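You operate a simulated robot arm through the tools that you are given. There is no shell and no other tool. Be economical: measure what you need, move in short steps, check, and stop when the job is done.

Carry out the task below with a simulated robot arm. There is one attempt and no reset: what you move stays moved.

## Task
Fill the basin to the 6 L mark, soak the rack in it till its film pales, then rinse it.
Fine: pull the plug into its dish, rinse the rack clean under the tap, stand it on the grey mat; tap off, basin drained, no more than a splash spilt. Leave the other racks.

It is judged by the outcome, as a careful person would: the job done as asked, and still so three seconds after it is handed in. It fails if anything else is knocked over, pushed out of place, dropped, spilled or broken.

## Robot
A 6-joint arm with a two-finger gripper, fixed in place. Base frame: the origin is at the foot of the arm, x ahead of it, y to its left, z up; the work surface is at about z = 0.88. Units: m, degrees, N and s.
Its first joint turns from -166.0 to 166.0 degrees. Payload 2.45 kg.
Tool frame: the origin (TCP) lies between the finger pads and is the grasp point; the fingertips stand 0.02 m ahead of it; z points along the fingers, y is the line along which they close. The gripper opens to 0.14 m. The gripper's body begins 0.168 m behind the TCP.
Orientation is told as [roll, pitch, yaw] about the base's x, y, z axes, in that order, counted from this pose: with the fingers straight down and closing along the base's y, the tool's x points along the base's -x, its y along +y and its z along -z.

## Interface
- The arm moves only by the tool move_arm. Its argument "series" is text: rows parted by semicolons, each of 7 numbers parted by spaces: the turn, a rotation vector about the tool's x, y, z in rad, then the shift along the tool's x, y, z in m, then the finger opening in m, from 0 to 0.14. In form: wx wy wz tx ty tz gripper; .... A call has 1 to 10 rows; each row shifts and turns the commanded pose from where the row before left it, along the tool's axes as they then stand. Each row takes 0.2 s and may step no farther than 0.05 m and 8.6 degrees from the row before; otherwise, or with a gripper value out of range, the whole call is refused. A pose out of reach is approached as far as the arm can. The call stops where the force on the tool passes 40 N (or 10 N more than at its start, if that is more) or the arm is blocked; 0.2 s more then pass. The fingers move at their own pace (about 0.045 m/s each) and stop on an object; they squeeze with about 41 N. The grip force told is the motor's: it shows also when the fingers shut on nothing. Time passes only in rows, and 0.2 s behind the last, so rows that do not move let the fingers close. The reply holds the time, the measured pose of the TCP, the force on the tool along the base axes, the opening and the grip force, in the units named above and with some noise, with the torque about the TCP (base axes, N m) and any sound that the robot's microphone picked up.
- Cameras (640 x 400 px; columns grow to the right, rows downward): "scene" is fixed at [0.401, 0.4987, 1.4339]; the picture's right is [-0.23, -0.97, 0.00], its down [-0.79, 0.19, -0.59] and it looks along [0.57, -0.14, -0.81] (base axes); focal length 251 px, centre (320, 200). "wrist" rides on the gripper at [0.078, 0.011, -0.209] in the tool frame; the picture's right is [-0.14, 0.99, 0.00], its down [-0.92, -0.13, -0.37] and it looks along [-0.37, -0.05, 0.93] (tool axes); focal length 280 px, centre (320, 200). There is no depth. A picture from a camera that has moved, and an enlarged one, comes with that camera's place and axes in the base frame and with its lens.
- camera(camera): a new picture of that camera. The clock stands still meanwhile.
- close_up(camera, box): a new picture of the part [left, top, right, bottom] of that camera's present view, enlarged. The clock stands still meanwhile.
- finish_job(): hands the job in; it is judged then, once.

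Work in short steps. Places have to be worked out from the pictures, the camera data and where the tool is seen: move nearer, look again, correct. Check each grasp and each placing, and mend what went wrong. You have 120 turns and 84 pictures in all, those below and enlarged ones among them. Open the gripper and draw the arm clear of the work before you hand the job in, unless the task says otherwise; then end with one line.

The tools are called as a command line: name --argument value ..., lists and objects as JSON in quotes. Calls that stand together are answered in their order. move_arm: Moves the arm, as the interface text tells. Its arguments: {"type":"object","properties":{"series":{"type":"string"}},"required":["series"]} The other tools are called the same way: camera (camera) takes a picture; close_up (camera, box) takes an enlarged picture of a part of a camera's view; finish_job () hands the job in.

At the start:

```text
time_s: 0.0
position: [0.7307, 0.1208, 1.1282]
tool_rot: [-0.1, 0.0, -0.1]
contact_force: [0.9, -0.1, -0.2]
ft_torque: [-0.03, 0.01, 0.01]
grip_width: 0.1403
finger_force: 0.0
```

scene: 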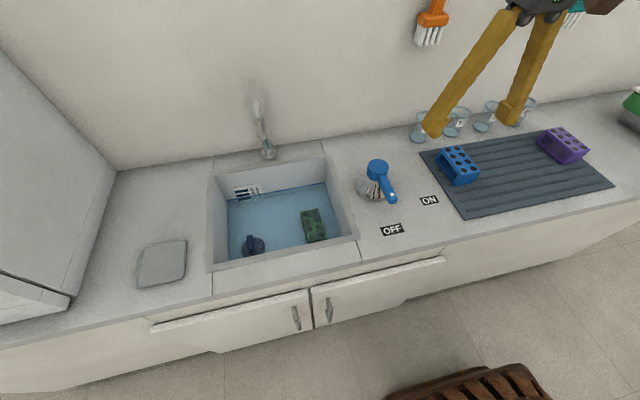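
wrist: 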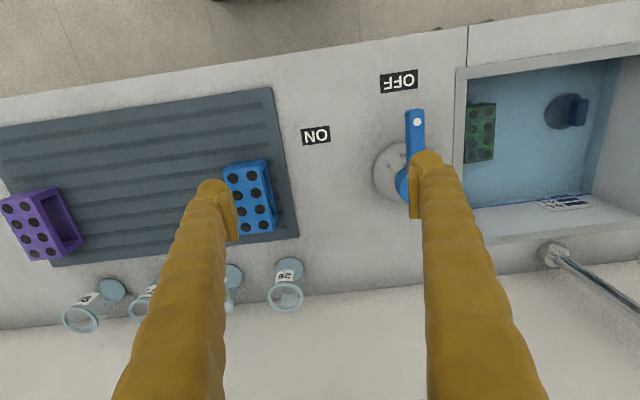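

I start by looking closer at the basin, the lever and the mat.

close_up --camera "scene" --box '[200, 90, 360, 280]'

close_up --camera "scene" --box '[340, 90, 620, 265]'

close_up --camera "wrist" --box '[360, 40, 640, 280]'

```text
2.11 times, centred on (280, 185) of scene
camera zoom: at [0.401, 0.4987, 1.4339], right [-0.23, -0.97, 0.0], down [-0.79, 0.19, -0.59], along [0.57, -0.14, -0.81], focal length 528 px, centre (404, 232)
```

zoom: 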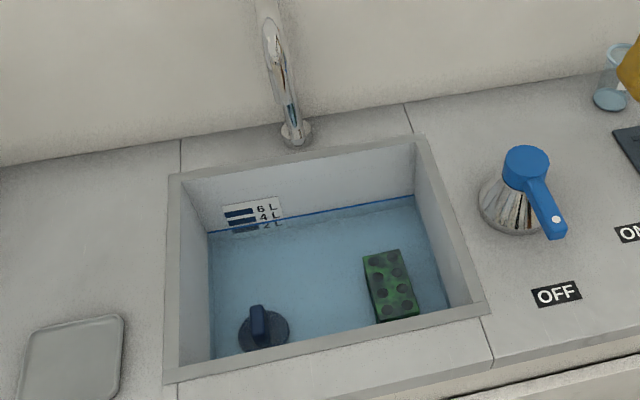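

```text
2.29 times, centred on (480, 178) of scene
camera zoom: at [0.401, 0.4987, 1.4339], right [-0.23, -0.97, 0.0], down [-0.79, 0.19, -0.59], along [0.57, -0.14, -0.81], focal length 573 px, centre (-46, 251)
```

zoom: 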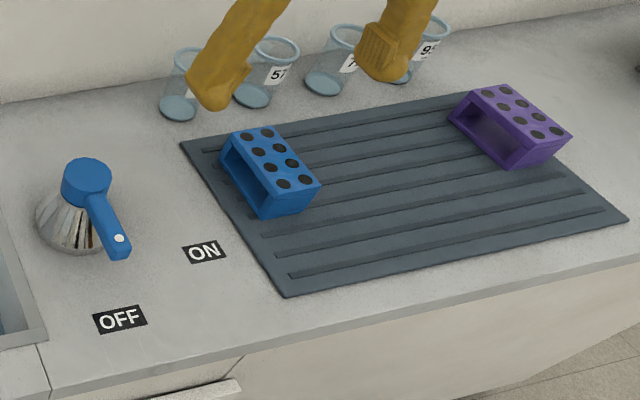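

```text
1.67 times, centred on (500, 160) of wrist
camera zoom: at [0.6541, 0.1313, 1.3364], right [0.14, 0.99, 0.0], down [0.92, -0.13, 0.37], along [0.37, -0.05, -0.93], focal length 467 px, centre (20, 267)
```

zoom: 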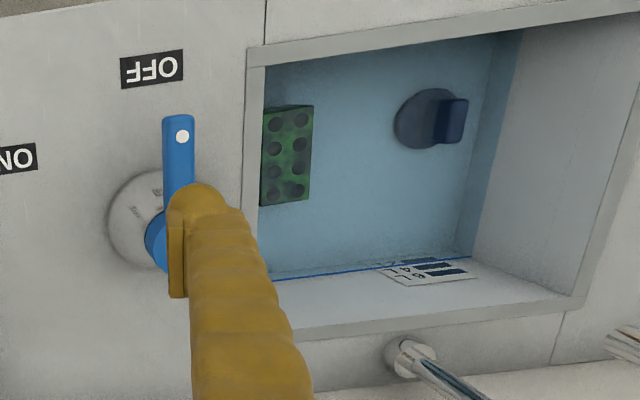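

Handle pivot judged near (0.79, 0.25), its tip near (0.71, 0.25, 0.955), at OFF; ON is about 50° towards -y. Water stands near the 2–3 L mark. I move over to the +y side of the handle with the fingers closing and look again.

move_arm --series "0 0 0 0 0.05 0 0.1; 0 0 0 0 0.05 0 0.06; 0 0 0 0 0.05 0 0.02; 0 0 0 0 0.04 0 0; 0 0 0 0 0 0.04 0; 0 0 0 0 0 0 0; 0 0 0 0 0 0 0; 0 0 0 0 0 0 0"

camera --camera "wrist"

camera --camera "scene"

```text
time_s: 1.8
position: [0.7326, 0.3075, 1.0896]
tool_rot: [0.1, -0.1, 0.1]
contact_force: [-0.1, -0.3, -0.4]
ft_torque: [0.0, -0.04, 0.0]
grip_width: 0.0
finger_force: 13.2
```

```text
78 pictures are left
camera wrist: at [0.6545, 0.3197, 1.2979], right [0.14, 0.99, 0.0], down [0.92, -0.13, 0.37], along [0.37, -0.05, -0.93], focal length 280 px, centre (320, 200)
```

wrist: 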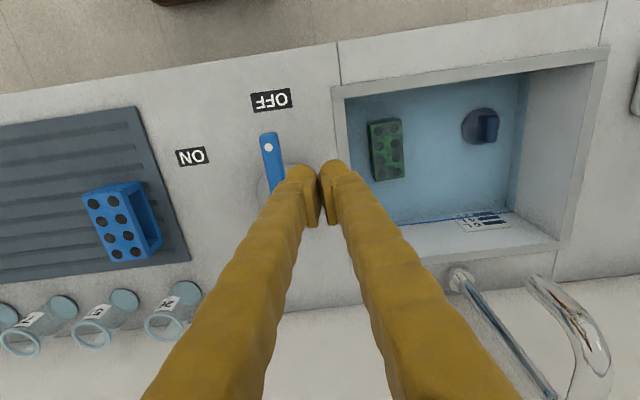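

```text
77 pictures are left
```

scene: 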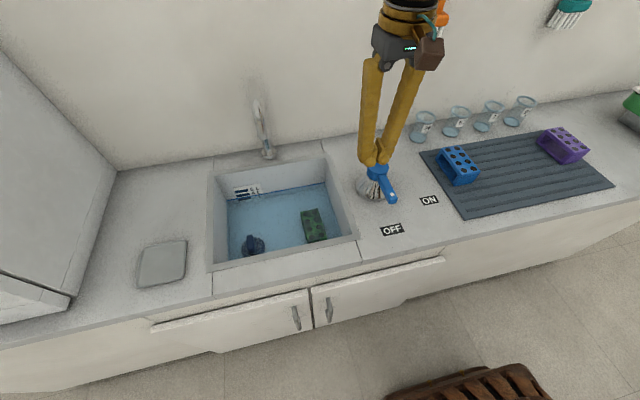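

Dot on the handle confirms (0.712, 0.249, ~0.96). I descend beside the handle at y≈0.30, fingers closed.

move_arm --series "0 0 0 0.01 0 0.045 0; 0 0 0 0 0 0.045 0; 0 0 0 0 0 0.045 0; 0 0 0 0 0 0 0"

camera --camera "wrist"

close_up --camera "scene" --box '[330, 120, 450, 250]'

```text
time_s: 2.8
position: [0.7224, 0.3089, 0.9513]
tool_rot: [0.0, 0.0, 0.1]
contact_force: [0.8, 0.0, 0.6]
ft_torque: [-0.04, -0.01, 0.01]
grip_width: 0.0003
finger_force: 29.5
```

```text
76 pictures are left
camera wrist: at [0.6451, 0.3203, 1.1599], right [0.14, 0.99, 0.0], down [0.92, -0.13, 0.37], along [0.37, -0.05, -0.93], focal length 280 px, centre (320, 200)
```

wrist: 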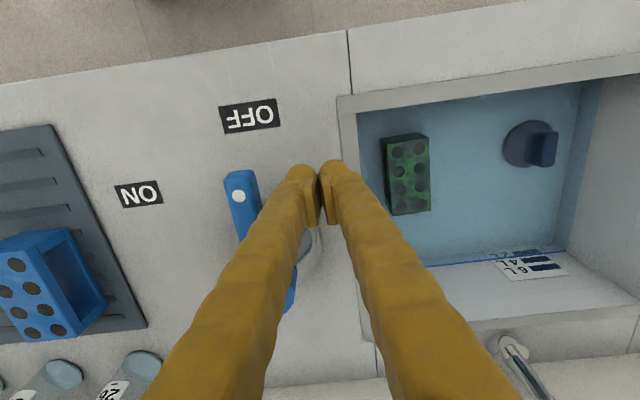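

```text
3.08 times, centred on (390, 185) of scene
camera zoom: at [0.401, 0.4987, 1.4339], right [-0.23, -0.97, 0.0], down [-0.79, 0.19, -0.59], along [0.57, -0.14, -0.81], focal length 771 px, centre (105, 246)
```

zoom: 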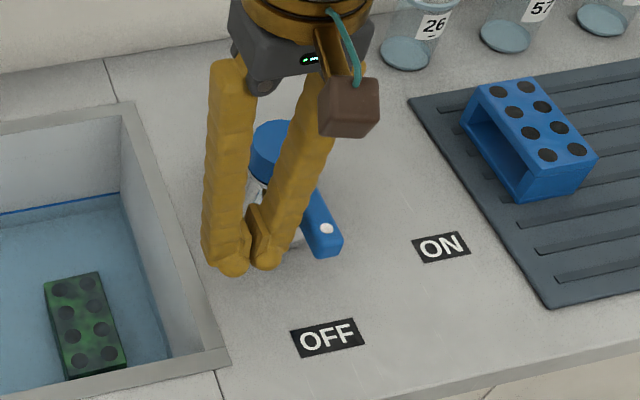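

Fingers are beside the handle at y≈0.31, level with it. I push slowly towards -y to swing the handle to ON.

move_arm --series "0 0 0 0 -0.02 0 0; 0 0 0 0 -0.015 0 0; 0 0 0 0 -0.015 0 0; 0 0 0 0 -0.015 0 0; 0 0 0 0 -0.01 0 0; 0 0 0 0 -0.01 0 0"

camera --camera "scene"

```text
time_s: 4.2
position: [0.7229, 0.2241, 0.9542]
tool_rot: [0.1, 0.1, 0.0]
contact_force: [-0.5, -0.9, 0.3]
ft_torque: [-0.02, 0.0, -0.04]
grip_width: 0.0001
finger_force: 29.3
```

```text
74 pictures are left
```

scene: 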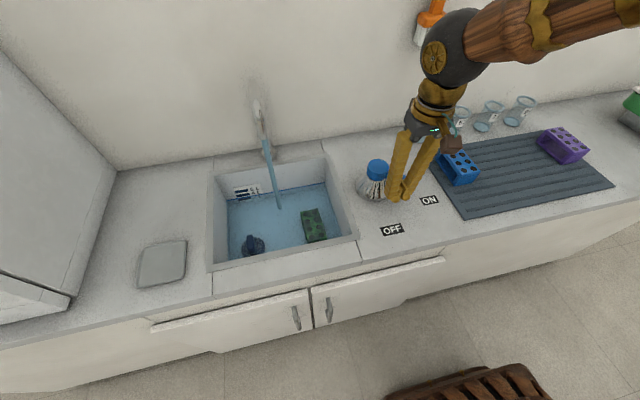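

The tap runs, stream at about (0.87, 0.516). I bring the fingers over to the far (-y) side of the handle ready to shut it.

move_arm --series "0 0 0 0 0.01 -0.03 0; 0 0 0 0 0 -0.045 0; 0 0 0 -0.02 -0.045 0 0; 0 0 0 -0.02 -0.045 0 0; 0 0 0 0 -0.015 0.03 0; 0 0 0 0 0 0.045 0"

close_up --camera "scene" --box '[200, 90, 360, 280]'

camera --camera "wrist"

```text
time_s: 5.6
position: [0.7613, 0.1291, 0.9536]
tool_rot: [0.0, -0.2, 0.0]
contact_force: [0.2, -0.3, -0.1]
ft_torque: [0.02, 0.03, 0.0]
grip_width: 0.0
finger_force: 29.2
```

```text
2.11 times, centred on (280, 185) of scene
camera zoom: at [0.401, 0.4987, 1.4339], right [-0.23, -0.97, 0.0], down [-0.79, 0.19, -0.59], along [0.57, -0.14, -0.81], focal length 528 px, centre (404, 232)
```

zoom: 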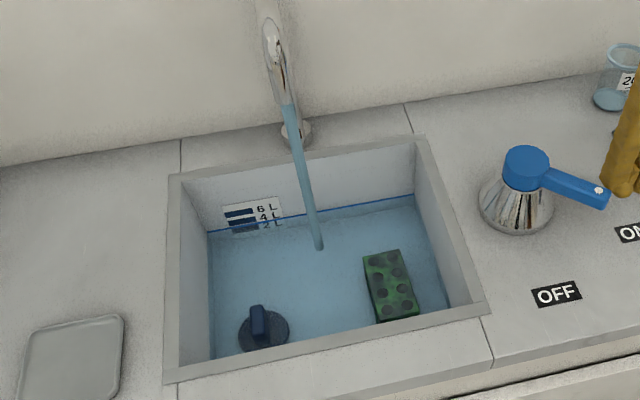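

```text
72 pictures are left
camera wrist: at [0.6826, 0.1403, 1.1622], right [0.14, 0.99, 0.0], down [0.92, -0.13, 0.37], along [0.37, -0.05, -0.93], focal length 280 px, centre (320, 200)
```

wrist: 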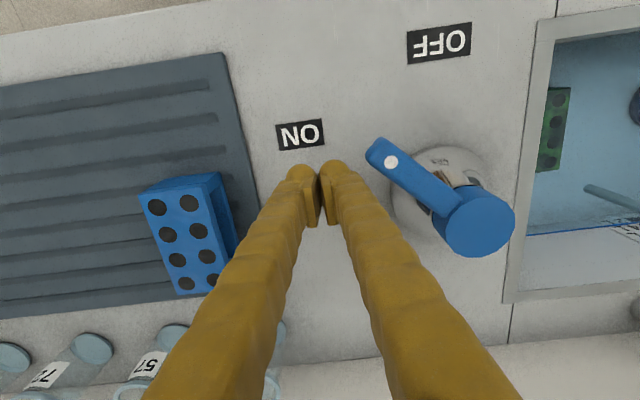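

Handle is at ON, fingers in place to close. I zoom on the scale, then wait a bit.

close_up --camera "scene" --box '[225, 175, 275, 206]'

move_arm --series "0 0 0 0 0 0 0; 0 0 0 0 0 0 0; 0 0 0 0 0 0 0; 0 0 0 0 0 0 0; 0 0 0 0 0 0 0; 0 0 0 0 0 0 0; 0 0 0 0 0 0 0; 0 0 0 0 0 0 0; 0 0 0 0 0 0 0; 0 0 0 0 0 0 0"

close_up --camera "scene" --box '[225, 175, 275, 206]'

```text
12.80 times, centred on (250, 190) of scene
camera zoom: at [0.401, 0.4987, 1.4339], right [-0.23, -0.97, 0.0], down [-0.79, 0.19, -0.59], along [0.57, -0.14, -0.81], focal length 3208 px, centre (1216, 322)
```

zoom: 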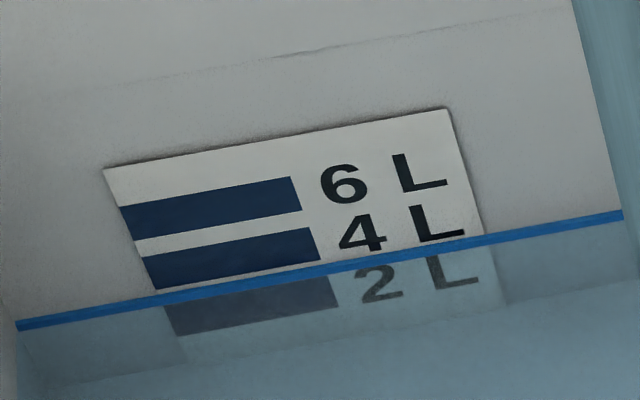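

```text
time_s: 7.8
position: [0.7605, 0.1298, 0.953]
tool_rot: [0.0, 0.0, 0.1]
contact_force: [-1.1, 0.9, -0.5]
ft_torque: [-0.02, -0.01, 0.02]
grip_width: 0.0001
finger_force: 29.0
```

```text
12.80 times, centred on (250, 190) of scene
camera zoom: at [0.401, 0.4987, 1.4339], right [-0.23, -0.97, 0.0], down [-0.79, 0.19, -0.59], along [0.57, -0.14, -0.81], focal length 3208 px, centre (1216, 322)
```

zoom: 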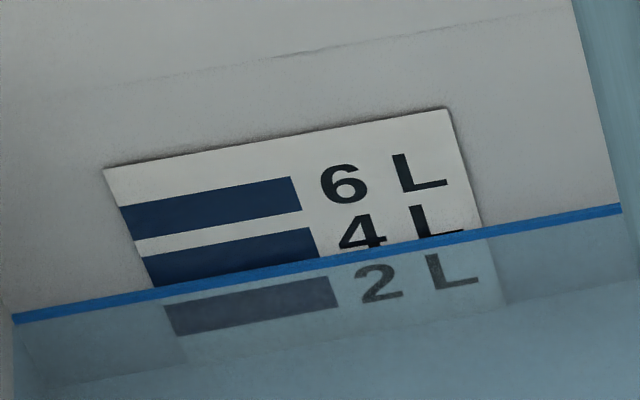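

The level climbs about 0.11 L/s and is around 3 L; I wait in place for several seconds and check.

move_arm --series "0 0 0 0 0 0 0; 0 0 0 0 0 0 0; 0 0 0 0 0 0 0; 0 0 0 0 0 0 0; 0 0 0 0 0 0 0; 0 0 0 0 0 0 0; 0 0 0 0 0 0 0; 0 0 0 0 0 0 0; 0 0 0 0 0 0 0; 0 0 0 0 0 0 0"

move_arm --series "0 0 0 0 0 0 0; 0 0 0 0 0 0 0; 0 0 0 0 0 0 0; 0 0 0 0 0 0 0; 0 0 0 0 0 0 0; 0 0 0 0 0 0 0; 0 0 0 0 0 0 0; 0 0 0 0 0 0 0; 0 0 0 0 0 0 0; 0 0 0 0 0 0 0"

move_arm --series "0 0 0 0 0 0 0; 0 0 0 0 0 0 0; 0 0 0 0 0 0 0; 0 0 0 0 0 0 0; 0 0 0 0 0 0 0; 0 0 0 0 0 0 0; 0 0 0 0 0 0 0; 0 0 0 0 0 0 0; 0 0 0 0 0 0 0; 0 0 0 0 0 0 0"

close_up --camera "scene" --box '[225, 175, 275, 206]'

```text
time_s: 10.0
position: [0.7603, 0.1298, 0.9528]
tool_rot: [0.0, -0.1, -0.1]
contact_force: [0.3, 0.0, 0.4]
ft_torque: [-0.02, -0.04, 0.01]
grip_width: 0.0
finger_force: 28.9
```

```text
time_s: 12.2
position: [0.7603, 0.1303, 0.9524]
tool_rot: [0.1, 0.0, 0.0]
contact_force: [0.1, -0.7, -0.2]
ft_torque: [-0.02, 0.0, 0.0]
grip_width: 0.0001
finger_force: 29.6
```

```text
time_s: 14.4
position: [0.7614, 0.1291, 0.9528]
tool_rot: [-0.1, 0.0, -0.1]
contact_force: [-0.8, 0.0, 0.1]
ft_torque: [-0.04, 0.0, 0.01]
grip_width: 0.0
finger_force: 29.1
```

```text
12.80 times, centred on (250, 190) of scene
camera zoom: at [0.401, 0.4987, 1.4339], right [-0.23, -0.97, 0.0], down [-0.79, 0.19, -0.59], along [0.57, -0.14, -0.81], focal length 3208 px, centre (1216, 322)
```

zoom: 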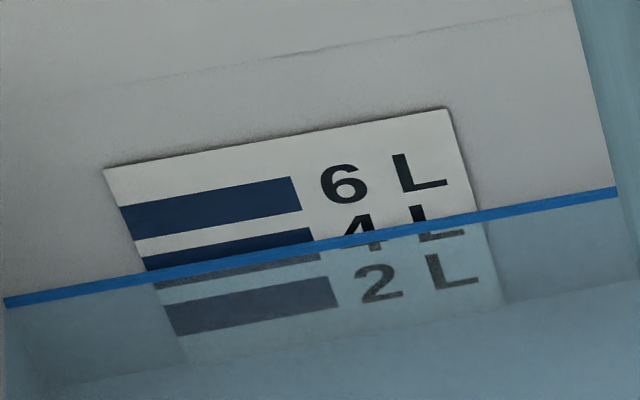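

About 3.8 L now; roughly 20 s more to the 6 L bar. I wait some 15 s and check.

move_arm --series "0 0 0 0 0 0 0; 0 0 0 0 0 0 0; 0 0 0 0 0 0 0; 0 0 0 0 0 0 0; 0 0 0 0 0 0 0; 0 0 0 0 0 0 0; 0 0 0 0 0 0 0; 0 0 0 0 0 0 0; 0 0 0 0 0 0 0; 0 0 0 0 0 0 0"

move_arm --series "0 0 0 0 0 0 0; 0 0 0 0 0 0 0; 0 0 0 0 0 0 0; 0 0 0 0 0 0 0; 0 0 0 0 0 0 0; 0 0 0 0 0 0 0; 0 0 0 0 0 0 0; 0 0 0 0 0 0 0; 0 0 0 0 0 0 0; 0 0 0 0 0 0 0"

move_arm --series "0 0 0 0 0 0 0; 0 0 0 0 0 0 0; 0 0 0 0 0 0 0; 0 0 0 0 0 0 0; 0 0 0 0 0 0 0; 0 0 0 0 0 0 0; 0 0 0 0 0 0 0; 0 0 0 0 0 0 0; 0 0 0 0 0 0 0; 0 0 0 0 0 0 0"

move_arm --series "0 0 0 0 0 0 0; 0 0 0 0 0 0 0; 0 0 0 0 0 0 0; 0 0 0 0 0 0 0; 0 0 0 0 0 0 0; 0 0 0 0 0 0 0; 0 0 0 0 0 0 0; 0 0 0 0 0 0 0; 0 0 0 0 0 0 0; 0 0 0 0 0 0 0"

move_arm --series "0 0 0 0 0 0 0; 0 0 0 0 0 0 0; 0 0 0 0 0 0 0; 0 0 0 0 0 0 0; 0 0 0 0 0 0 0; 0 0 0 0 0 0 0; 0 0 0 0 0 0 0; 0 0 0 0 0 0 0; 0 0 0 0 0 0 0; 0 0 0 0 0 0 0"

move_arm --series "0 0 0 0 0 0 0; 0 0 0 0 0 0 0; 0 0 0 0 0 0 0; 0 0 0 0 0 0 0; 0 0 0 0 0 0 0; 0 0 0 0 0 0 0; 0 0 0 0 0 0 0; 0 0 0 0 0 0 0; 0 0 0 0 0 0 0; 0 0 0 0 0 0 0"

move_arm --series "0 0 0 0 0 0 0; 0 0 0 0 0 0 0; 0 0 0 0 0 0 0; 0 0 0 0 0 0 0; 0 0 0 0 0 0 0; 0 0 0 0 0 0 0; 0 0 0 0 0 0 0; 0 0 0 0 0 0 0; 0 0 0 0 0 0 0; 0 0 0 0 0 0 0"

close_up --camera "scene" --box '[225, 175, 275, 206]'

```text
time_s: 16.6
position: [0.7598, 0.1303, 0.9532]
tool_rot: [0.0, 0.0, 0.1]
contact_force: [-0.1, 0.9, 0.8]
ft_torque: [0.02, 0.04, 0.02]
grip_width: 0.0
finger_force: 29.6
```

```text
time_s: 18.8
position: [0.76, 0.1294, 0.9527]
tool_rot: [0.0, 0.0, 0.0]
contact_force: [-0.3, -0.8, 0.0]
ft_torque: [0.01, -0.02, 0.04]
grip_width: 0.0
finger_force: 29.5
```

```text
time_s: 21.0
position: [0.7602, 0.1294, 0.9543]
tool_rot: [-0.1, -0.1, 0.0]
contact_force: [-0.6, 0.5, -0.5]
ft_torque: [0.0, 0.0, 0.03]
grip_width: 0.0002
finger_force: 29.5
```

```text
time_s: 23.2
position: [0.7611, 0.1296, 0.9529]
tool_rot: [0.1, -0.1, -0.1]
contact_force: [0.3, 0.4, -0.2]
ft_torque: [-0.02, -0.01, 0.01]
grip_width: 0.0001
finger_force: 29.6
```

```text
time_s: 25.4
position: [0.7602, 0.129, 0.9533]
tool_rot: [0.1, 0.0, 0.0]
contact_force: [0.4, 0.5, -0.4]
ft_torque: [0.0, -0.05, 0.01]
grip_width: 0.0001
finger_force: 29.5
```

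```text
time_s: 27.6
position: [0.7609, 0.1303, 0.9538]
tool_rot: [0.0, 0.0, 0.0]
contact_force: [0.5, -0.6, 0.1]
ft_torque: [-0.01, 0.01, -0.02]
grip_width: 0.0
finger_force: 29.6
```

```text
time_s: 29.8
position: [0.7608, 0.13, 0.9543]
tool_rot: [0.0, 0.0, -0.1]
contact_force: [0.7, 0.1, 1.3]
ft_torque: [-0.03, 0.0, -0.01]
grip_width: 0.0
finger_force: 29.4
```

```text
12.80 times, centred on (250, 190) of scene
camera zoom: at [0.401, 0.4987, 1.4339], right [-0.23, -0.97, 0.0], down [-0.79, 0.19, -0.59], along [0.57, -0.14, -0.81], focal length 3208 px, centre (1216, 322)
```

zoom: 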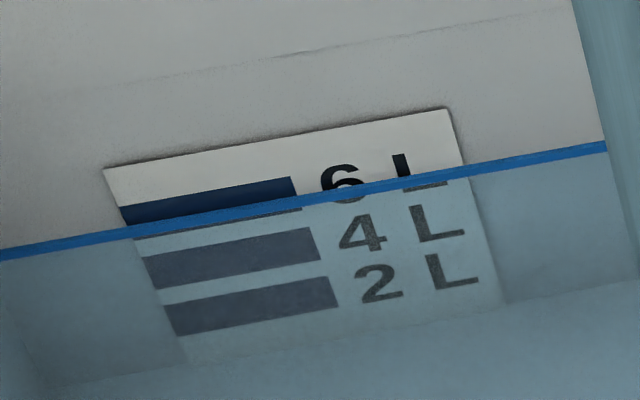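

Level is just below the middle of the 6 L bar; after a short wait I push the handle back to OFF.

move_arm --series "0 0 0 0 0 0 0; 0 0 0 0 0 0 0; 0 0 0 0 0 0 0; 0 0 0 0 0 0 0; 0 0 0 -0.012 0.03 0 0; 0 0 0 0.006 0.022 0 0; 0 0 0 0.012 0.018 0 0; 0 0 0 0.014 0.014 0 0; 0 0 0 0.012 0.01 0 0; 0 0 0 0.006 0.006 0 0"

camera --camera "scene"

camera --camera "wrist"

close_up --camera "scene" --box '[225, 175, 275, 206]'

```text
time_s: 31.7
position: [0.7381, 0.2132, 0.9541]
tool_rot: [-0.2, -0.1, -0.1]
contact_force: [-0.8, -17.2, 2.8]
ft_torque: [0.19, -0.04, -0.26]
grip_width: 0.0
finger_force: 29.5
stopped in row 9: the force on the tool passed its limit at 60 N (the readings are from after the stop); the commanded pose is now the measured one
```

```text
67 pictures are left
```

scene: 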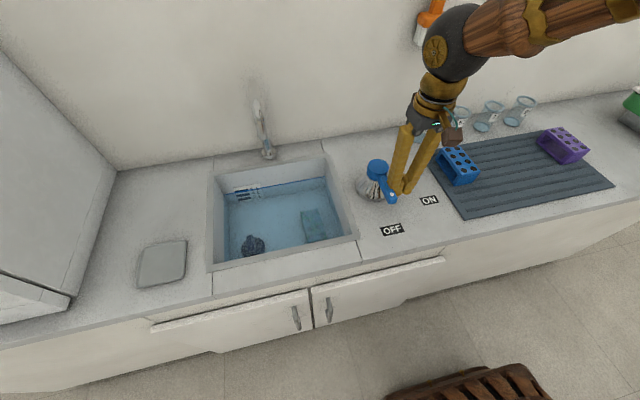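

```text
66 pictures are left
camera wrist: at [0.6604, 0.2249, 1.1626], right [0.14, 0.99, 0.0], down [0.92, -0.13, 0.37], along [0.37, -0.05, -0.93], focal length 280 px, centre (320, 200)
```

wrist: 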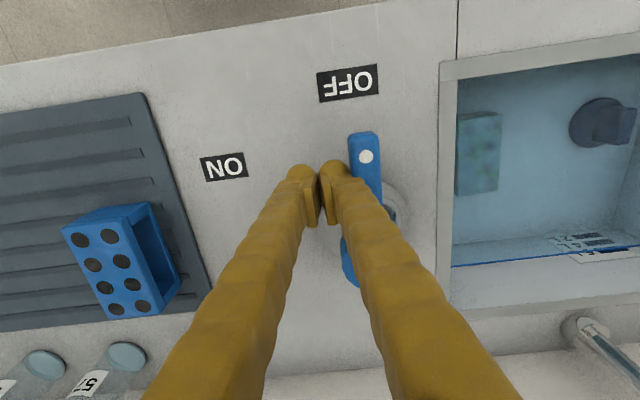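

```text
12.80 times, centred on (250, 190) of scene
camera zoom: at [0.401, 0.4987, 1.4339], right [-0.23, -0.97, 0.0], down [-0.79, 0.19, -0.59], along [0.57, -0.14, -0.81], focal length 3208 px, centre (1216, 322)
```

zoom: 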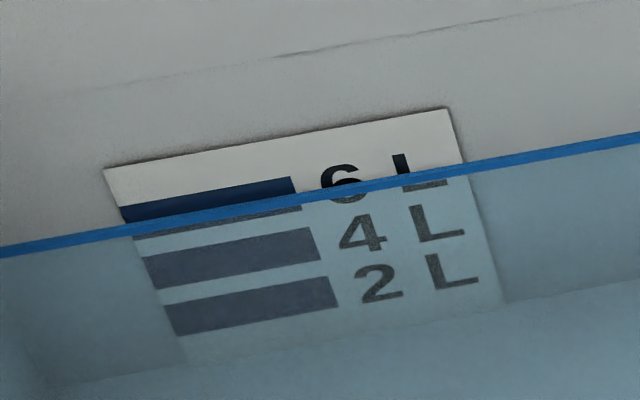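

Tap is shut; the level is about 5.7 L (0.25 L under the bar's middle, which fits the floor being 0 L). I'll straddle the handle with open fingers so I can top up briefly and shut at once.

move_arm --series "0 0 0 0 -0.01 0 0; 0 0 0 0 0 -0.045 0.02; 0 0 0 0 0 -0.045 0.05; 0 0 0 0.016 0.049 0 0.08; 0 0 0 0 0 0 0.08; 0 0 0 0 0 0 0.08; 0 0 0 0 0 0.03 0.08; 0 0 0 0 0 0.03 0.08; 0 0 0 0 0 0.03 0.08"

camera --camera "wrist"

```text
refused: row 4 steps farther than a row can; nothing moved
```

```text
64 pictures are left
camera wrist: at [0.6604, 0.2249, 1.1626], right [0.14, 0.99, 0.0], down [0.92, -0.13, 0.37], along [0.37, -0.05, -0.93], focal length 280 px, centre (320, 200)
```

wrist: 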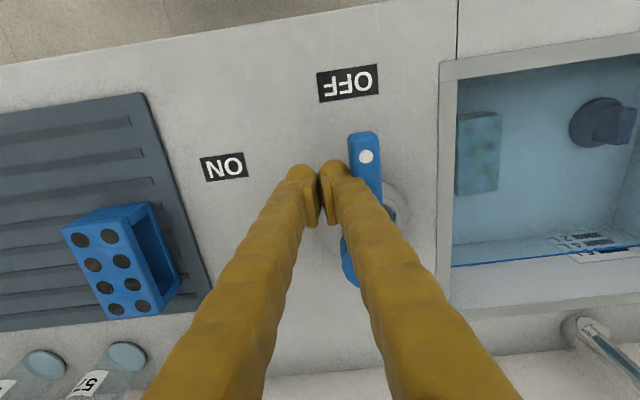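

One row was a hair too long; I split it and repeat.

move_arm --series "0 0 0 0 -0.01 0 0; 0 0 0 0 0 -0.045 0.02; 0 0 0 0 0 -0.045 0.05; 0 0 0 0.016 0.025 0 0.08; 0 0 0 0 0.024 0 0.08; 0 0 0 0 0 0 0.08; 0 0 0 0 0 0.03 0.08; 0 0 0 0 0 0.03 0.08; 0 0 0 0 0 0.03 0.08"

camera --camera "wrist"

```text
time_s: 33.7
position: [0.7249, 0.2545, 0.954]
tool_rot: [-0.1, -0.2, -0.1]
contact_force: [0.1, 0.5, -0.1]
ft_torque: [0.0, 0.01, 0.02]
grip_width: 0.0798
finger_force: 0.1
```

```text
63 pictures are left
camera wrist: at [0.6454, 0.2659, 1.1628], right [0.14, 0.99, 0.0], down [0.92, -0.13, 0.37], along [0.37, -0.05, -0.93], focal length 280 px, centre (320, 200)
```

wrist: 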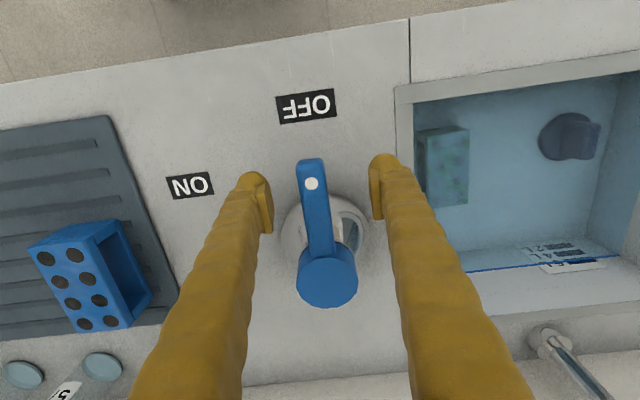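

Fingers straddle the handle. I swing it part open and hold briefly.

move_arm --series "0 0 0 0 -0.03 0 0.08; 0 0 0 0 -0.025 0 0.08; 0 0 0 0 -0.02 0 0.08; 0 0 0 0 -0.01 0 0.08; 0 0 0 0 0 0 0.08; 0 0 0 0 0 0 0.08"

close_up --camera "scene" --box '[225, 175, 275, 206]'

camera --camera "scene"

```text
time_s: 35.1
position: [0.7224, 0.1677, 0.9536]
tool_rot: [-0.2, -0.2, -0.1]
contact_force: [0.0, -0.6, 0.8]
ft_torque: [0.0, -0.01, 0.0]
grip_width: 0.0801
finger_force: 0.1
```

```text
12.80 times, centred on (250, 190) of scene
camera zoom: at [0.401, 0.4987, 1.4339], right [-0.23, -0.97, 0.0], down [-0.79, 0.19, -0.59], along [0.57, -0.14, -0.81], focal length 3208 px, centre (1216, 322)
```

zoom: 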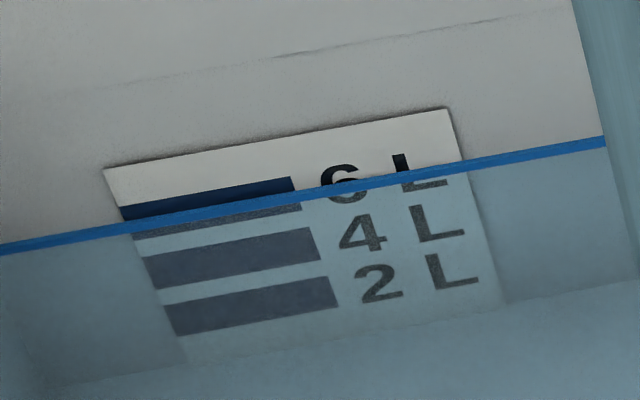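

```text
61 pictures are left
```

scene: 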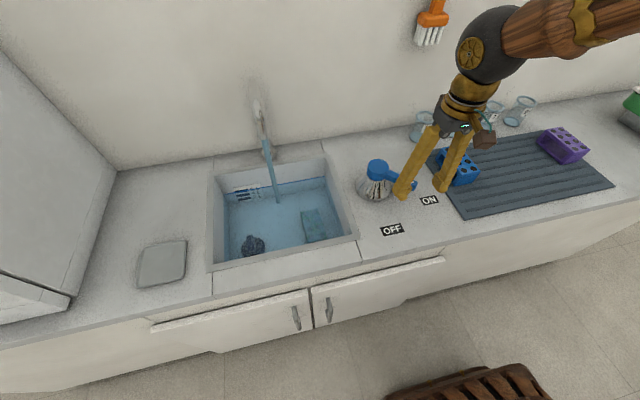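

A bit more is needed (~1.5 s). I wait a few rows, shifting slightly +x for contact, then sweep the handle back to OFF.

move_arm --series "0 0 0 -0.012 0.005 0 0.08; 0 0 0 0 0 0 0.08; 0 0 0 0 0.02 0 0.08; 0 0 0 0 0.025 0 0.08; 0 0 0 0 0.025 0 0.08; 0 0 0 0 0.02 0 0.08; 0 0 0 0 0.01 0 0.08; 0 0 0 0 0.004 0 0.08"

close_up --camera "scene" --box '[225, 175, 275, 206]'

camera --camera "wrist"

camera --camera "scene"

```text
time_s: 36.9
position: [0.7348, 0.277, 0.9546]
tool_rot: [-0.1, -0.1, -0.1]
contact_force: [0.2, 0.7, -0.2]
ft_torque: [-0.01, 0.05, 0.03]
grip_width: 0.0801
finger_force: 0.1
```

```text
12.80 times, centred on (250, 190) of scene
camera zoom: at [0.401, 0.4987, 1.4339], right [-0.23, -0.97, 0.0], down [-0.79, 0.19, -0.59], along [0.57, -0.14, -0.81], focal length 3208 px, centre (1216, 322)
```

zoom: 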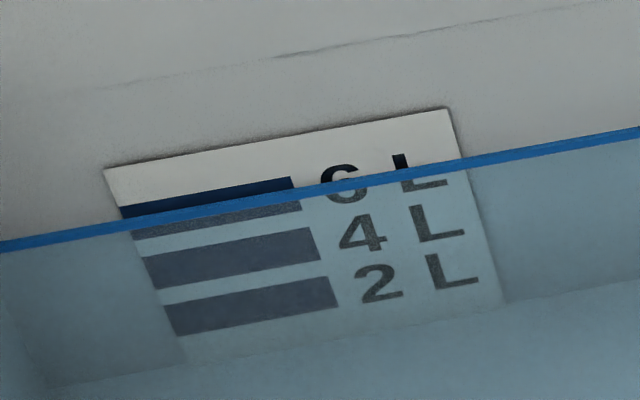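

```text
59 pictures are left
camera wrist: at [0.6557, 0.2889, 1.162], right [0.14, 0.99, 0.0], down [0.92, -0.13, 0.37], along [0.37, -0.05, -0.93], focal length 280 px, centre (320, 200)
```

wrist: 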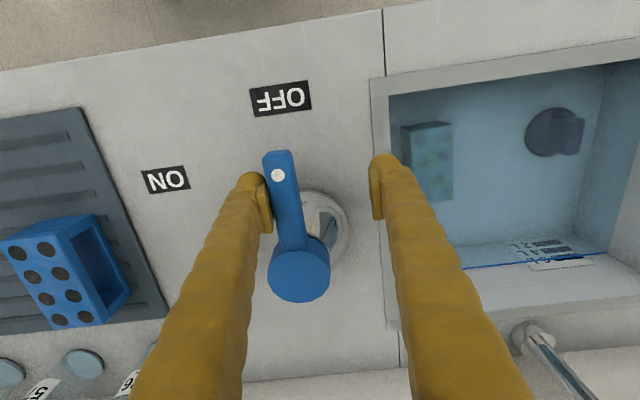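

```text
58 pictures are left
```

scene: 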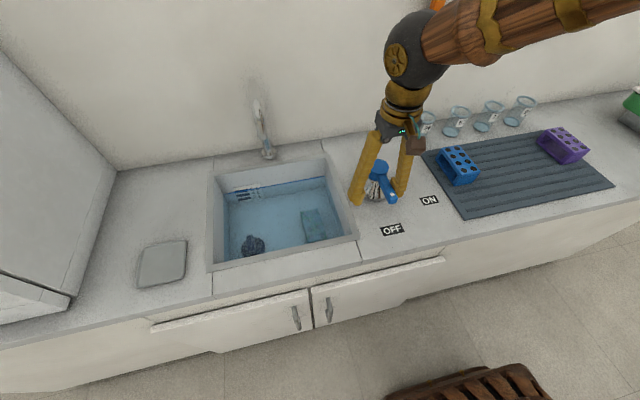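

Level is about 5.9 L, flow stopped. I nudge the handle the last bit to OFF, then rise clear.

move_arm --series "0 0 0 0 0.004 0 0.08; 0 0 0 0 0.003 0 0.08; 0 0 0 0 0 0 0.08"

move_arm --series "0 0 0 0 -0.012 0 0.08; 0 0 0 0 0 -0.05 0.08; 0 0 0 0 0 -0.05 0.08; 0 0 0 0 0.05 -0.02 0.08; 0 0 0 0 0.05 0 0.08; 0 0 0 0 0.05 0 0.08; 0 0 0 0 0.05 0 0.08; 0 0 0 0 0 0 0.08"

camera --camera "wrist"

close_up --camera "scene" --box '[200, 90, 420, 280]'

```text
time_s: 37.7
position: [0.734, 0.2848, 0.9541]
tool_rot: [-0.2, -0.1, 0.0]
contact_force: [-3.2, -17.9, -2.4]
ft_torque: [0.29, 0.01, -0.46]
grip_width: 0.091
finger_force: 8.3
```

```text
refused: row 4 steps farther than a row can; nothing moved
```

```text
57 pictures are left
camera wrist: at [0.6556, 0.2954, 1.1626], right [0.14, 0.99, 0.0], down [0.92, -0.13, 0.37], along [0.37, -0.05, -0.93], focal length 280 px, centre (320, 200)
```

wrist: 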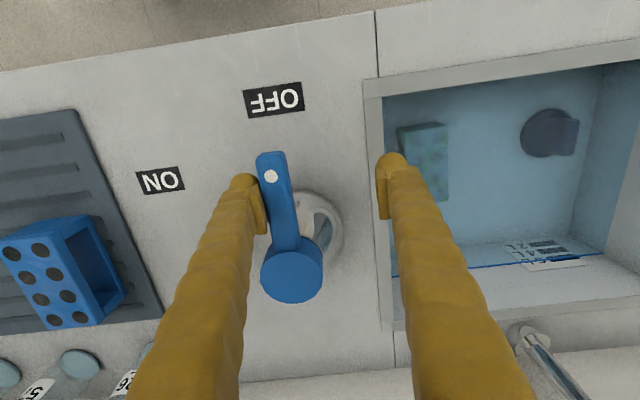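

```text
2.11 times, centred on (310, 185) of scene
camera zoom: at [0.401, 0.4987, 1.4339], right [-0.23, -0.97, 0.0], down [-0.79, 0.19, -0.59], along [0.57, -0.14, -0.81], focal length 528 px, centre (341, 232)
```

zoom: 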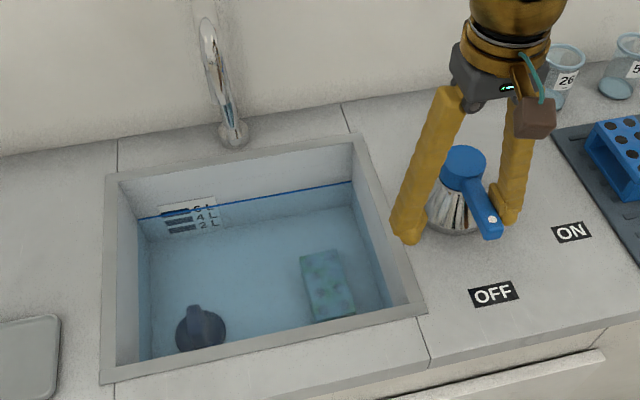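

Handle is at its OFF stop. I rise and move over the basin towards the plug while the rack soaks.

move_arm --series "0 0 0 0 -0.012 0 0.08; 0 0 0 0 0 -0.05 0.08; 0 0 0 0 0 -0.05 0.08; 0 0 0 0 0.045 -0.02 0.08; 0 0 0 0 0.049 0 0.08; 0 0 0 0 0.049 0 0.08; 0 0 0 0 0.049 0 0.08; 0 0 0 0 0.049 0 0.08; 0 0 0 0 0.049 0 0.08; 0 0 0 0 0.049 0 0.08"

camera --camera "wrist"

camera --camera "scene"

```text
time_s: 39.9
position: [0.7354, 0.6146, 1.0749]
tool_rot: [-0.1, -0.2, 0.0]
contact_force: [0.1, 0.0, 0.6]
ft_torque: [0.02, -0.02, 0.02]
grip_width: 0.0799
finger_force: 0.1
```

```text
55 pictures are left
camera wrist: at [0.6566, 0.6251, 1.2825], right [0.14, 0.99, 0.0], down [0.92, -0.13, 0.37], along [0.37, -0.05, -0.93], focal length 280 px, centre (320, 200)
```

wrist: 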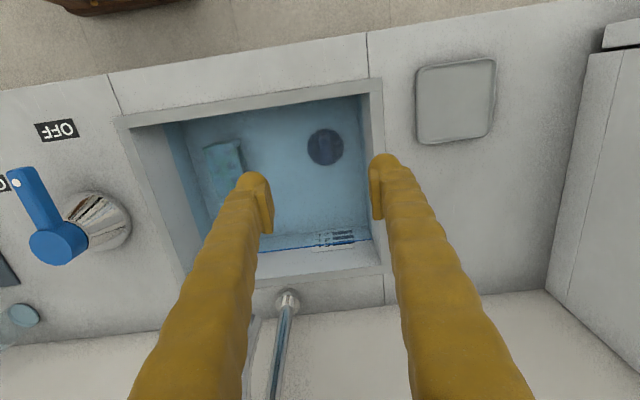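

```text
54 pictures are left
```

scene: 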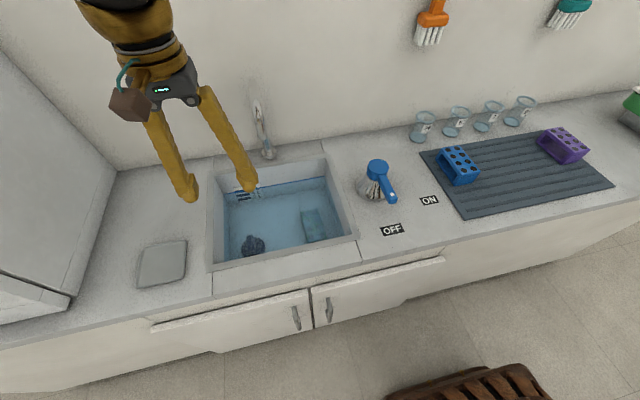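

I zoom on the plug and dish from here.

close_up --camera "wrist" --box '[190, 80, 390, 205]'

close_up --camera "scene" --box '[215, 190, 345, 270]'

```text
3.20 times, centred on (290, 142) of wrist
camera zoom: at [0.6566, 0.6251, 1.2825], right [0.14, 0.99, 0.0], down [0.92, -0.13, 0.37], along [0.37, -0.05, -0.93], focal length 897 px, centre (416, 384)
```

zoom: 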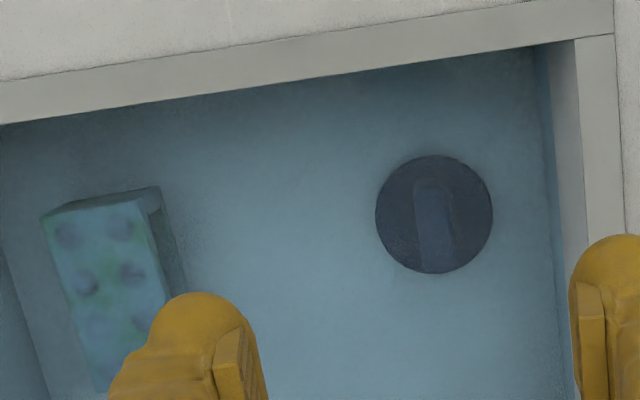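

```text
4.92 times, centred on (280, 230) of scene
camera zoom: at [0.401, 0.4987, 1.4339], right [-0.23, -0.97, 0.0], down [-0.79, 0.19, -0.59], along [0.57, -0.14, -0.81], focal length 1234 px, centre (517, 52)
```

zoom: 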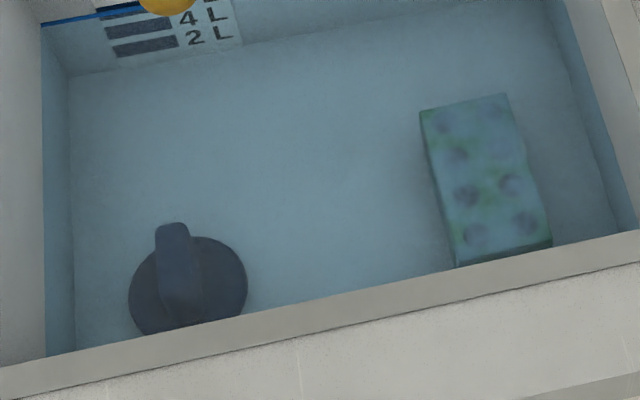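

The plug has an upright fin along x at about (0.763, 0.62). Green spots remain on the rack, so I align over the plug and let it soak longer.

move_arm --series "0 0 0 -0.028 0.006 0 0.06; 0 0 0 0 0 0.04 0.06; 0 0 0 0 0 0.04 0.06; 0 0 0 0 0 0 0.06; 0 0 0 0 0 0 0.06; 0 0 0 0 0 0 0.06; 0 0 0 0 0 0 0.06; 0 0 0 0 0 0 0.06; 0 0 0 0 0 0 0.06; 0 0 0 0 0 0 0.06"

move_arm --series "0 0 0 0 0 0 0.06; 0 0 0 0 0 0 0.06; 0 0 0 0 0 0 0.06; 0 0 0 0 0 0 0.06; 0 0 0 0 0 0 0.06; 0 0 0 0 0 0 0.06; 0 0 0 0 0 0 0.06; 0 0 0 0 0 0 0.06; 0 0 0 0 0 0 0.06; 0 0 0 0 0 0 0.06"

move_arm --series "0 0 0 0 0 0 0.06; 0 0 0 0 0 0 0.06; 0 0 0 0 0 0 0.06; 0 0 0 0 0 0 0.06; 0 0 0 0 0 0 0.06; 0 0 0 0 0 0 0.06; 0 0 0 0 0 0 0.06; 0 0 0 0 0 0 0.06; 0 0 0 0 0 0 0.06; 0 0 0 0 0 0 0.06"

close_up --camera "scene" --box '[215, 190, 345, 270]'

camera --camera "wrist"

```text
time_s: 42.1
position: [0.7647, 0.618, 0.9911]
tool_rot: [0.0, -0.3, -0.1]
contact_force: [0.2, -0.3, 0.2]
ft_torque: [0.02, 0.0, 0.02]
grip_width: 0.0602
finger_force: 0.0
```

```text
time_s: 44.3
position: [0.7631, 0.6183, 0.9927]
tool_rot: [-0.1, -0.2, -0.2]
contact_force: [-0.1, 0.0, 0.0]
ft_torque: [0.04, 0.01, 0.01]
grip_width: 0.0598
finger_force: 0.2
```

```text
time_s: 46.5
position: [0.764, 0.6179, 0.9916]
tool_rot: [0.0, -0.2, -0.1]
contact_force: [-0.5, -0.3, -0.2]
ft_torque: [0.01, 0.0, -0.02]
grip_width: 0.0602
finger_force: 0.1
```

```text
4.92 times, centred on (280, 230) of scene
camera zoom: at [0.401, 0.4987, 1.4339], right [-0.23, -0.97, 0.0], down [-0.79, 0.19, -0.59], along [0.57, -0.14, -0.81], focal length 1234 px, centre (517, 52)
```

zoom: 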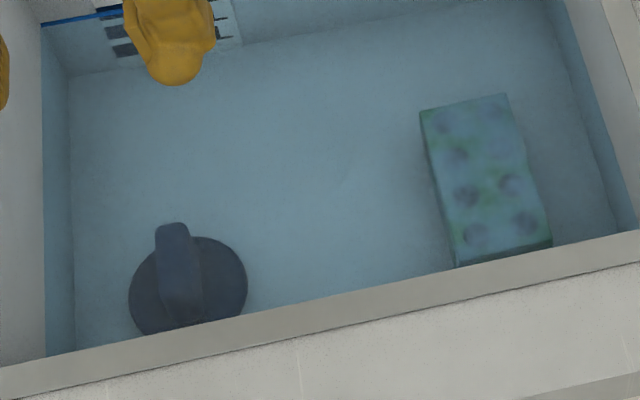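

```text
50 pictures are left
camera wrist: at [0.6854, 0.6294, 1.2004], right [0.14, 0.99, 0.0], down [0.92, -0.13, 0.37], along [0.37, -0.05, -0.93], focal length 280 px, centre (320, 200)
```

wrist: 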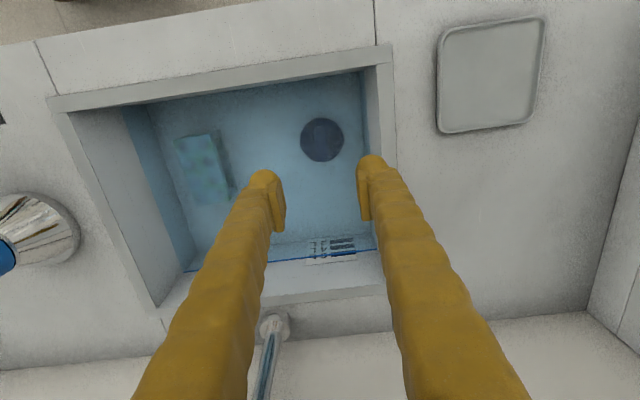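

Little change since the last look; I wait some more seconds to be sure the paling has finished.

move_arm --series "0 0 0 0 0 0 0.06; 0 0 0 0 0 0 0.06; 0 0 0 0 0 0 0.06; 0 0 0 0 0 0 0.06; 0 0 0 0 0 0 0.06; 0 0 0 0 0 0 0.06; 0 0 0 0 0 0 0.06; 0 0 0 0 0 0 0.06; 0 0 0 0 0 0 0.06; 0 0 0 0 0 0 0.06"

move_arm --series "0 0 0 0 0 0 0.06; 0 0 0 0 0 0 0.06; 0 0 0 0 0 0 0.06; 0 0 0 0 0 0 0.06; 0 0 0 0 0 0 0.06; 0 0 0 0 0 0 0.06; 0 0 0 0 0 0 0.06; 0 0 0 0 0 0 0.06; 0 0 0 0 0 0 0.06; 0 0 0 0 0 0 0.06"

move_arm --series "0 0 0 0 0 0 0.06; 0 0 0 0 0 0 0.06; 0 0 0 0 0 0 0.06; 0 0 0 0 0 0 0.06; 0 0 0 0 0 0 0.06; 0 0 0 0 0 0 0.06; 0 0 0 0 0 0 0.06; 0 0 0 0 0 0 0.06; 0 0 0 0 0 0 0.06; 0 0 0 0 0 0 0.06"

move_arm --series "0 0 0 0 0 0 0.06; 0 0 0 0 0 0 0.06; 0 0 0 0 0 0 0.06; 0 0 0 0 0 0 0.06; 0 0 0 0 0 0 0.06; 0 0 0 0 0 0 0.06; 0 0 0 0 0 0 0.06; 0 0 0 0 0 0 0.06; 0 0 0 0 0 0 0.06; 0 0 0 0 0 0 0.06"

close_up --camera "scene" --box '[215, 190, 345, 270]'

```text
time_s: 48.7
position: [0.7642, 0.6176, 0.9919]
tool_rot: [-0.1, -0.2, -0.1]
contact_force: [0.1, -0.1, 0.2]
ft_torque: [0.02, 0.04, 0.01]
grip_width: 0.0602
finger_force: 0.2
```

```text
time_s: 50.9
position: [0.7642, 0.6183, 0.9917]
tool_rot: [-0.1, -0.1, -0.2]
contact_force: [0.2, 0.7, -0.2]
ft_torque: [0.0, 0.0, -0.01]
grip_width: 0.0599
finger_force: 0.1
```

```text
time_s: 53.1
position: [0.7637, 0.6181, 0.9918]
tool_rot: [-0.1, -0.2, -0.1]
contact_force: [-0.1, 0.5, 0.2]
ft_torque: [-0.01, -0.02, 0.02]
grip_width: 0.0601
finger_force: 0.0
```

```text
time_s: 55.3
position: [0.764, 0.6183, 0.9918]
tool_rot: [-0.1, -0.2, -0.1]
contact_force: [0.4, 0.1, 1.0]
ft_torque: [0.02, -0.01, 0.03]
grip_width: 0.0601
finger_force: 0.1
```

```text
4.92 times, centred on (280, 230) of scene
camera zoom: at [0.401, 0.4987, 1.4339], right [-0.23, -0.97, 0.0], down [-0.79, 0.19, -0.59], along [0.57, -0.14, -0.81], focal length 1234 px, centre (517, 52)
```

zoom: 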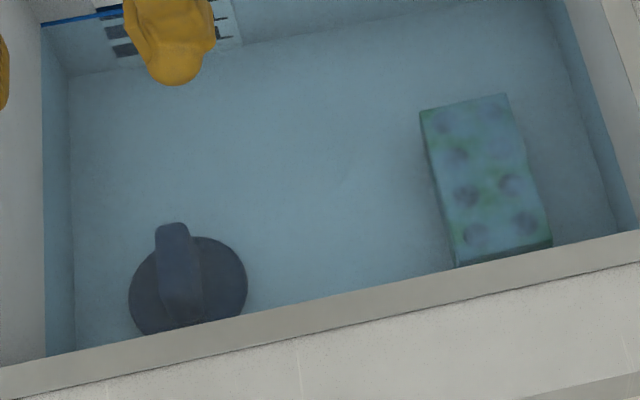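

No further change: the film has paled. I descend onto the plug's fin.

move_arm --series "0 0 0 0 0.002 0.045 0.06; 0 0 0 0 0 0.045 0.06; 0 0 0 0 0 0.045 0.06; 0 0 0 0 0 0.04 0.06; 0 0 0 0 0 0.03 0.06; 0 0 0 0 0 0.015 0.06; 0 0 0 0 0 0 0.06"

camera --camera "wrist"

close_up --camera "scene" --box '[200, 150, 350, 280]'

```text
time_s: 56.9
position: [0.7638, 0.6212, 0.7761]
tool_rot: [-0.1, -0.2, -0.1]
contact_force: [0.3, 0.9, -0.1]
ft_torque: [0.01, -0.01, 0.01]
grip_width: 0.0601
finger_force: 0.0
```

```text
48 pictures are left
camera wrist: at [0.6852, 0.6328, 0.9833], right [0.14, 0.99, 0.0], down [0.92, -0.13, 0.37], along [0.37, -0.05, -0.93], focal length 280 px, centre (320, 200)
```

wrist: 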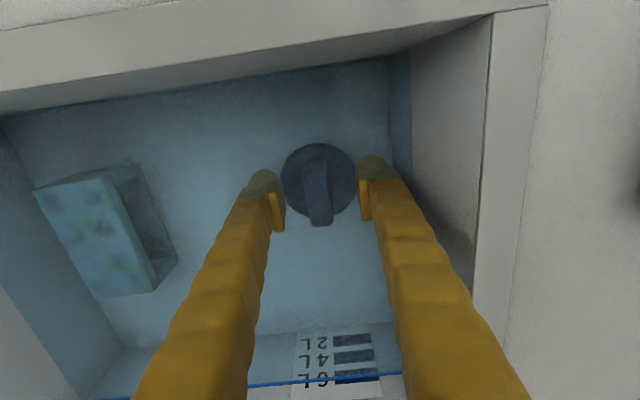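

```text
3.08 times, centred on (275, 215) of scene
camera zoom: at [0.401, 0.4987, 1.4339], right [-0.23, -0.97, 0.0], down [-0.79, 0.19, -0.59], along [0.57, -0.14, -0.81], focal length 771 px, centre (458, 154)
```

zoom: 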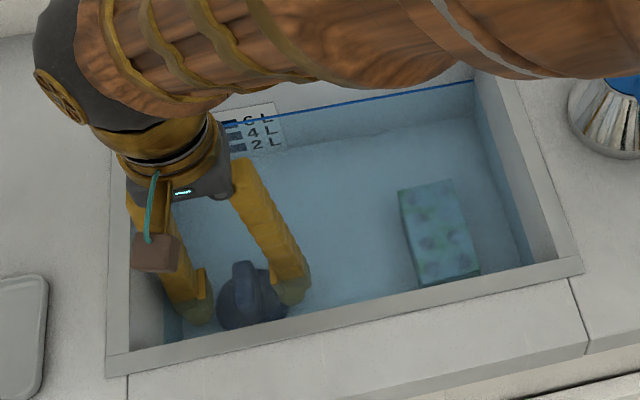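

Fin is centred between the fingers at about (0.76, 0.621). I lower 15 mm and close.

move_arm --series "0 0 0 0.003 0 0.012 0.06; 0 0 0 0 0 0 0.03; 0 0 0 0 0 0 0; 0 0 0 0 0 0 0; 0 0 0 0 0 0 0; 0 0 0 0 0 0 0"

camera --camera "wrist"

```text
time_s: 58.3
position: [0.7606, 0.6198, 0.7619]
tool_rot: [-0.1, -0.2, 0.0]
contact_force: [-0.1, 1.9, 0.5]
ft_torque: [0.01, 0.03, -0.02]
grip_width: 0.0186
finger_force: 41.2
```

```text
46 pictures are left
camera wrist: at [0.6826, 0.6309, 0.9706], right [0.14, 0.99, 0.0], down [0.92, -0.13, 0.37], along [0.37, -0.05, -0.93], focal length 280 px, centre (320, 200)
```

wrist: 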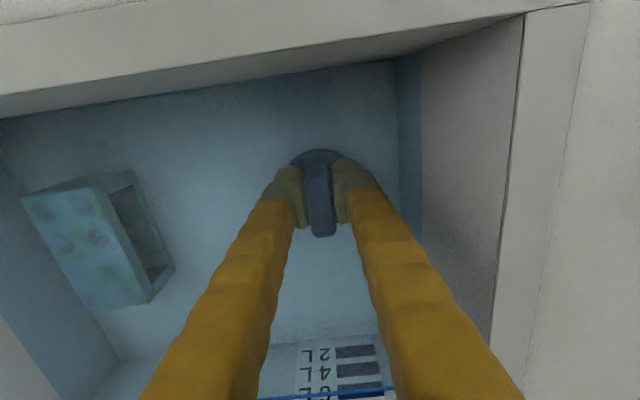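

Fin gripped (18.6 mm). I pull straight up, gently first.

move_arm --series "0 0 0 0 0 -0.006 0; 0 0 0 0 0 -0.008 0; 0 0 0 0 0 -0.015 0; 0 0 0 0 0 -0.03 0; 0 0 0 0 0 -0.03 0; 0 0 0 0 0 -0.03 0; 0 0 0 0 0 -0.03 0; 0 0 0 0 0 0 0"

camera --camera "wrist"

```text
time_s: 60.1
position: [0.7603, 0.6193, 0.9081]
tool_rot: [-0.1, -0.2, -0.1]
contact_force: [-0.2, 0.3, -0.3]
ft_torque: [-0.01, 0.01, 0.03]
grip_width: 0.0186
finger_force: 41.5
```

```text
45 pictures are left
camera wrist: at [0.6815, 0.6315, 1.1156], right [0.14, 0.99, 0.0], down [0.92, -0.13, 0.37], along [0.37, -0.05, -0.93], focal length 280 px, centre (320, 200)
```

wrist: 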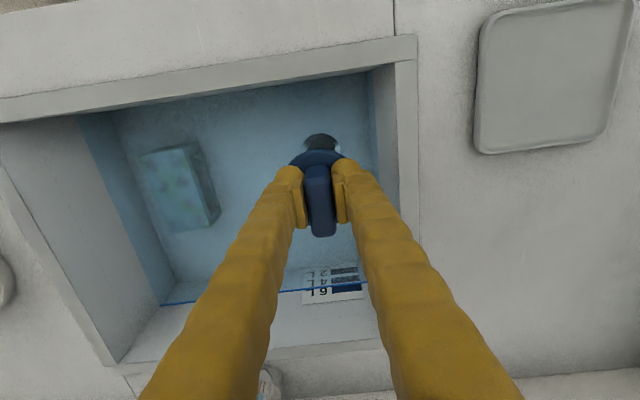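

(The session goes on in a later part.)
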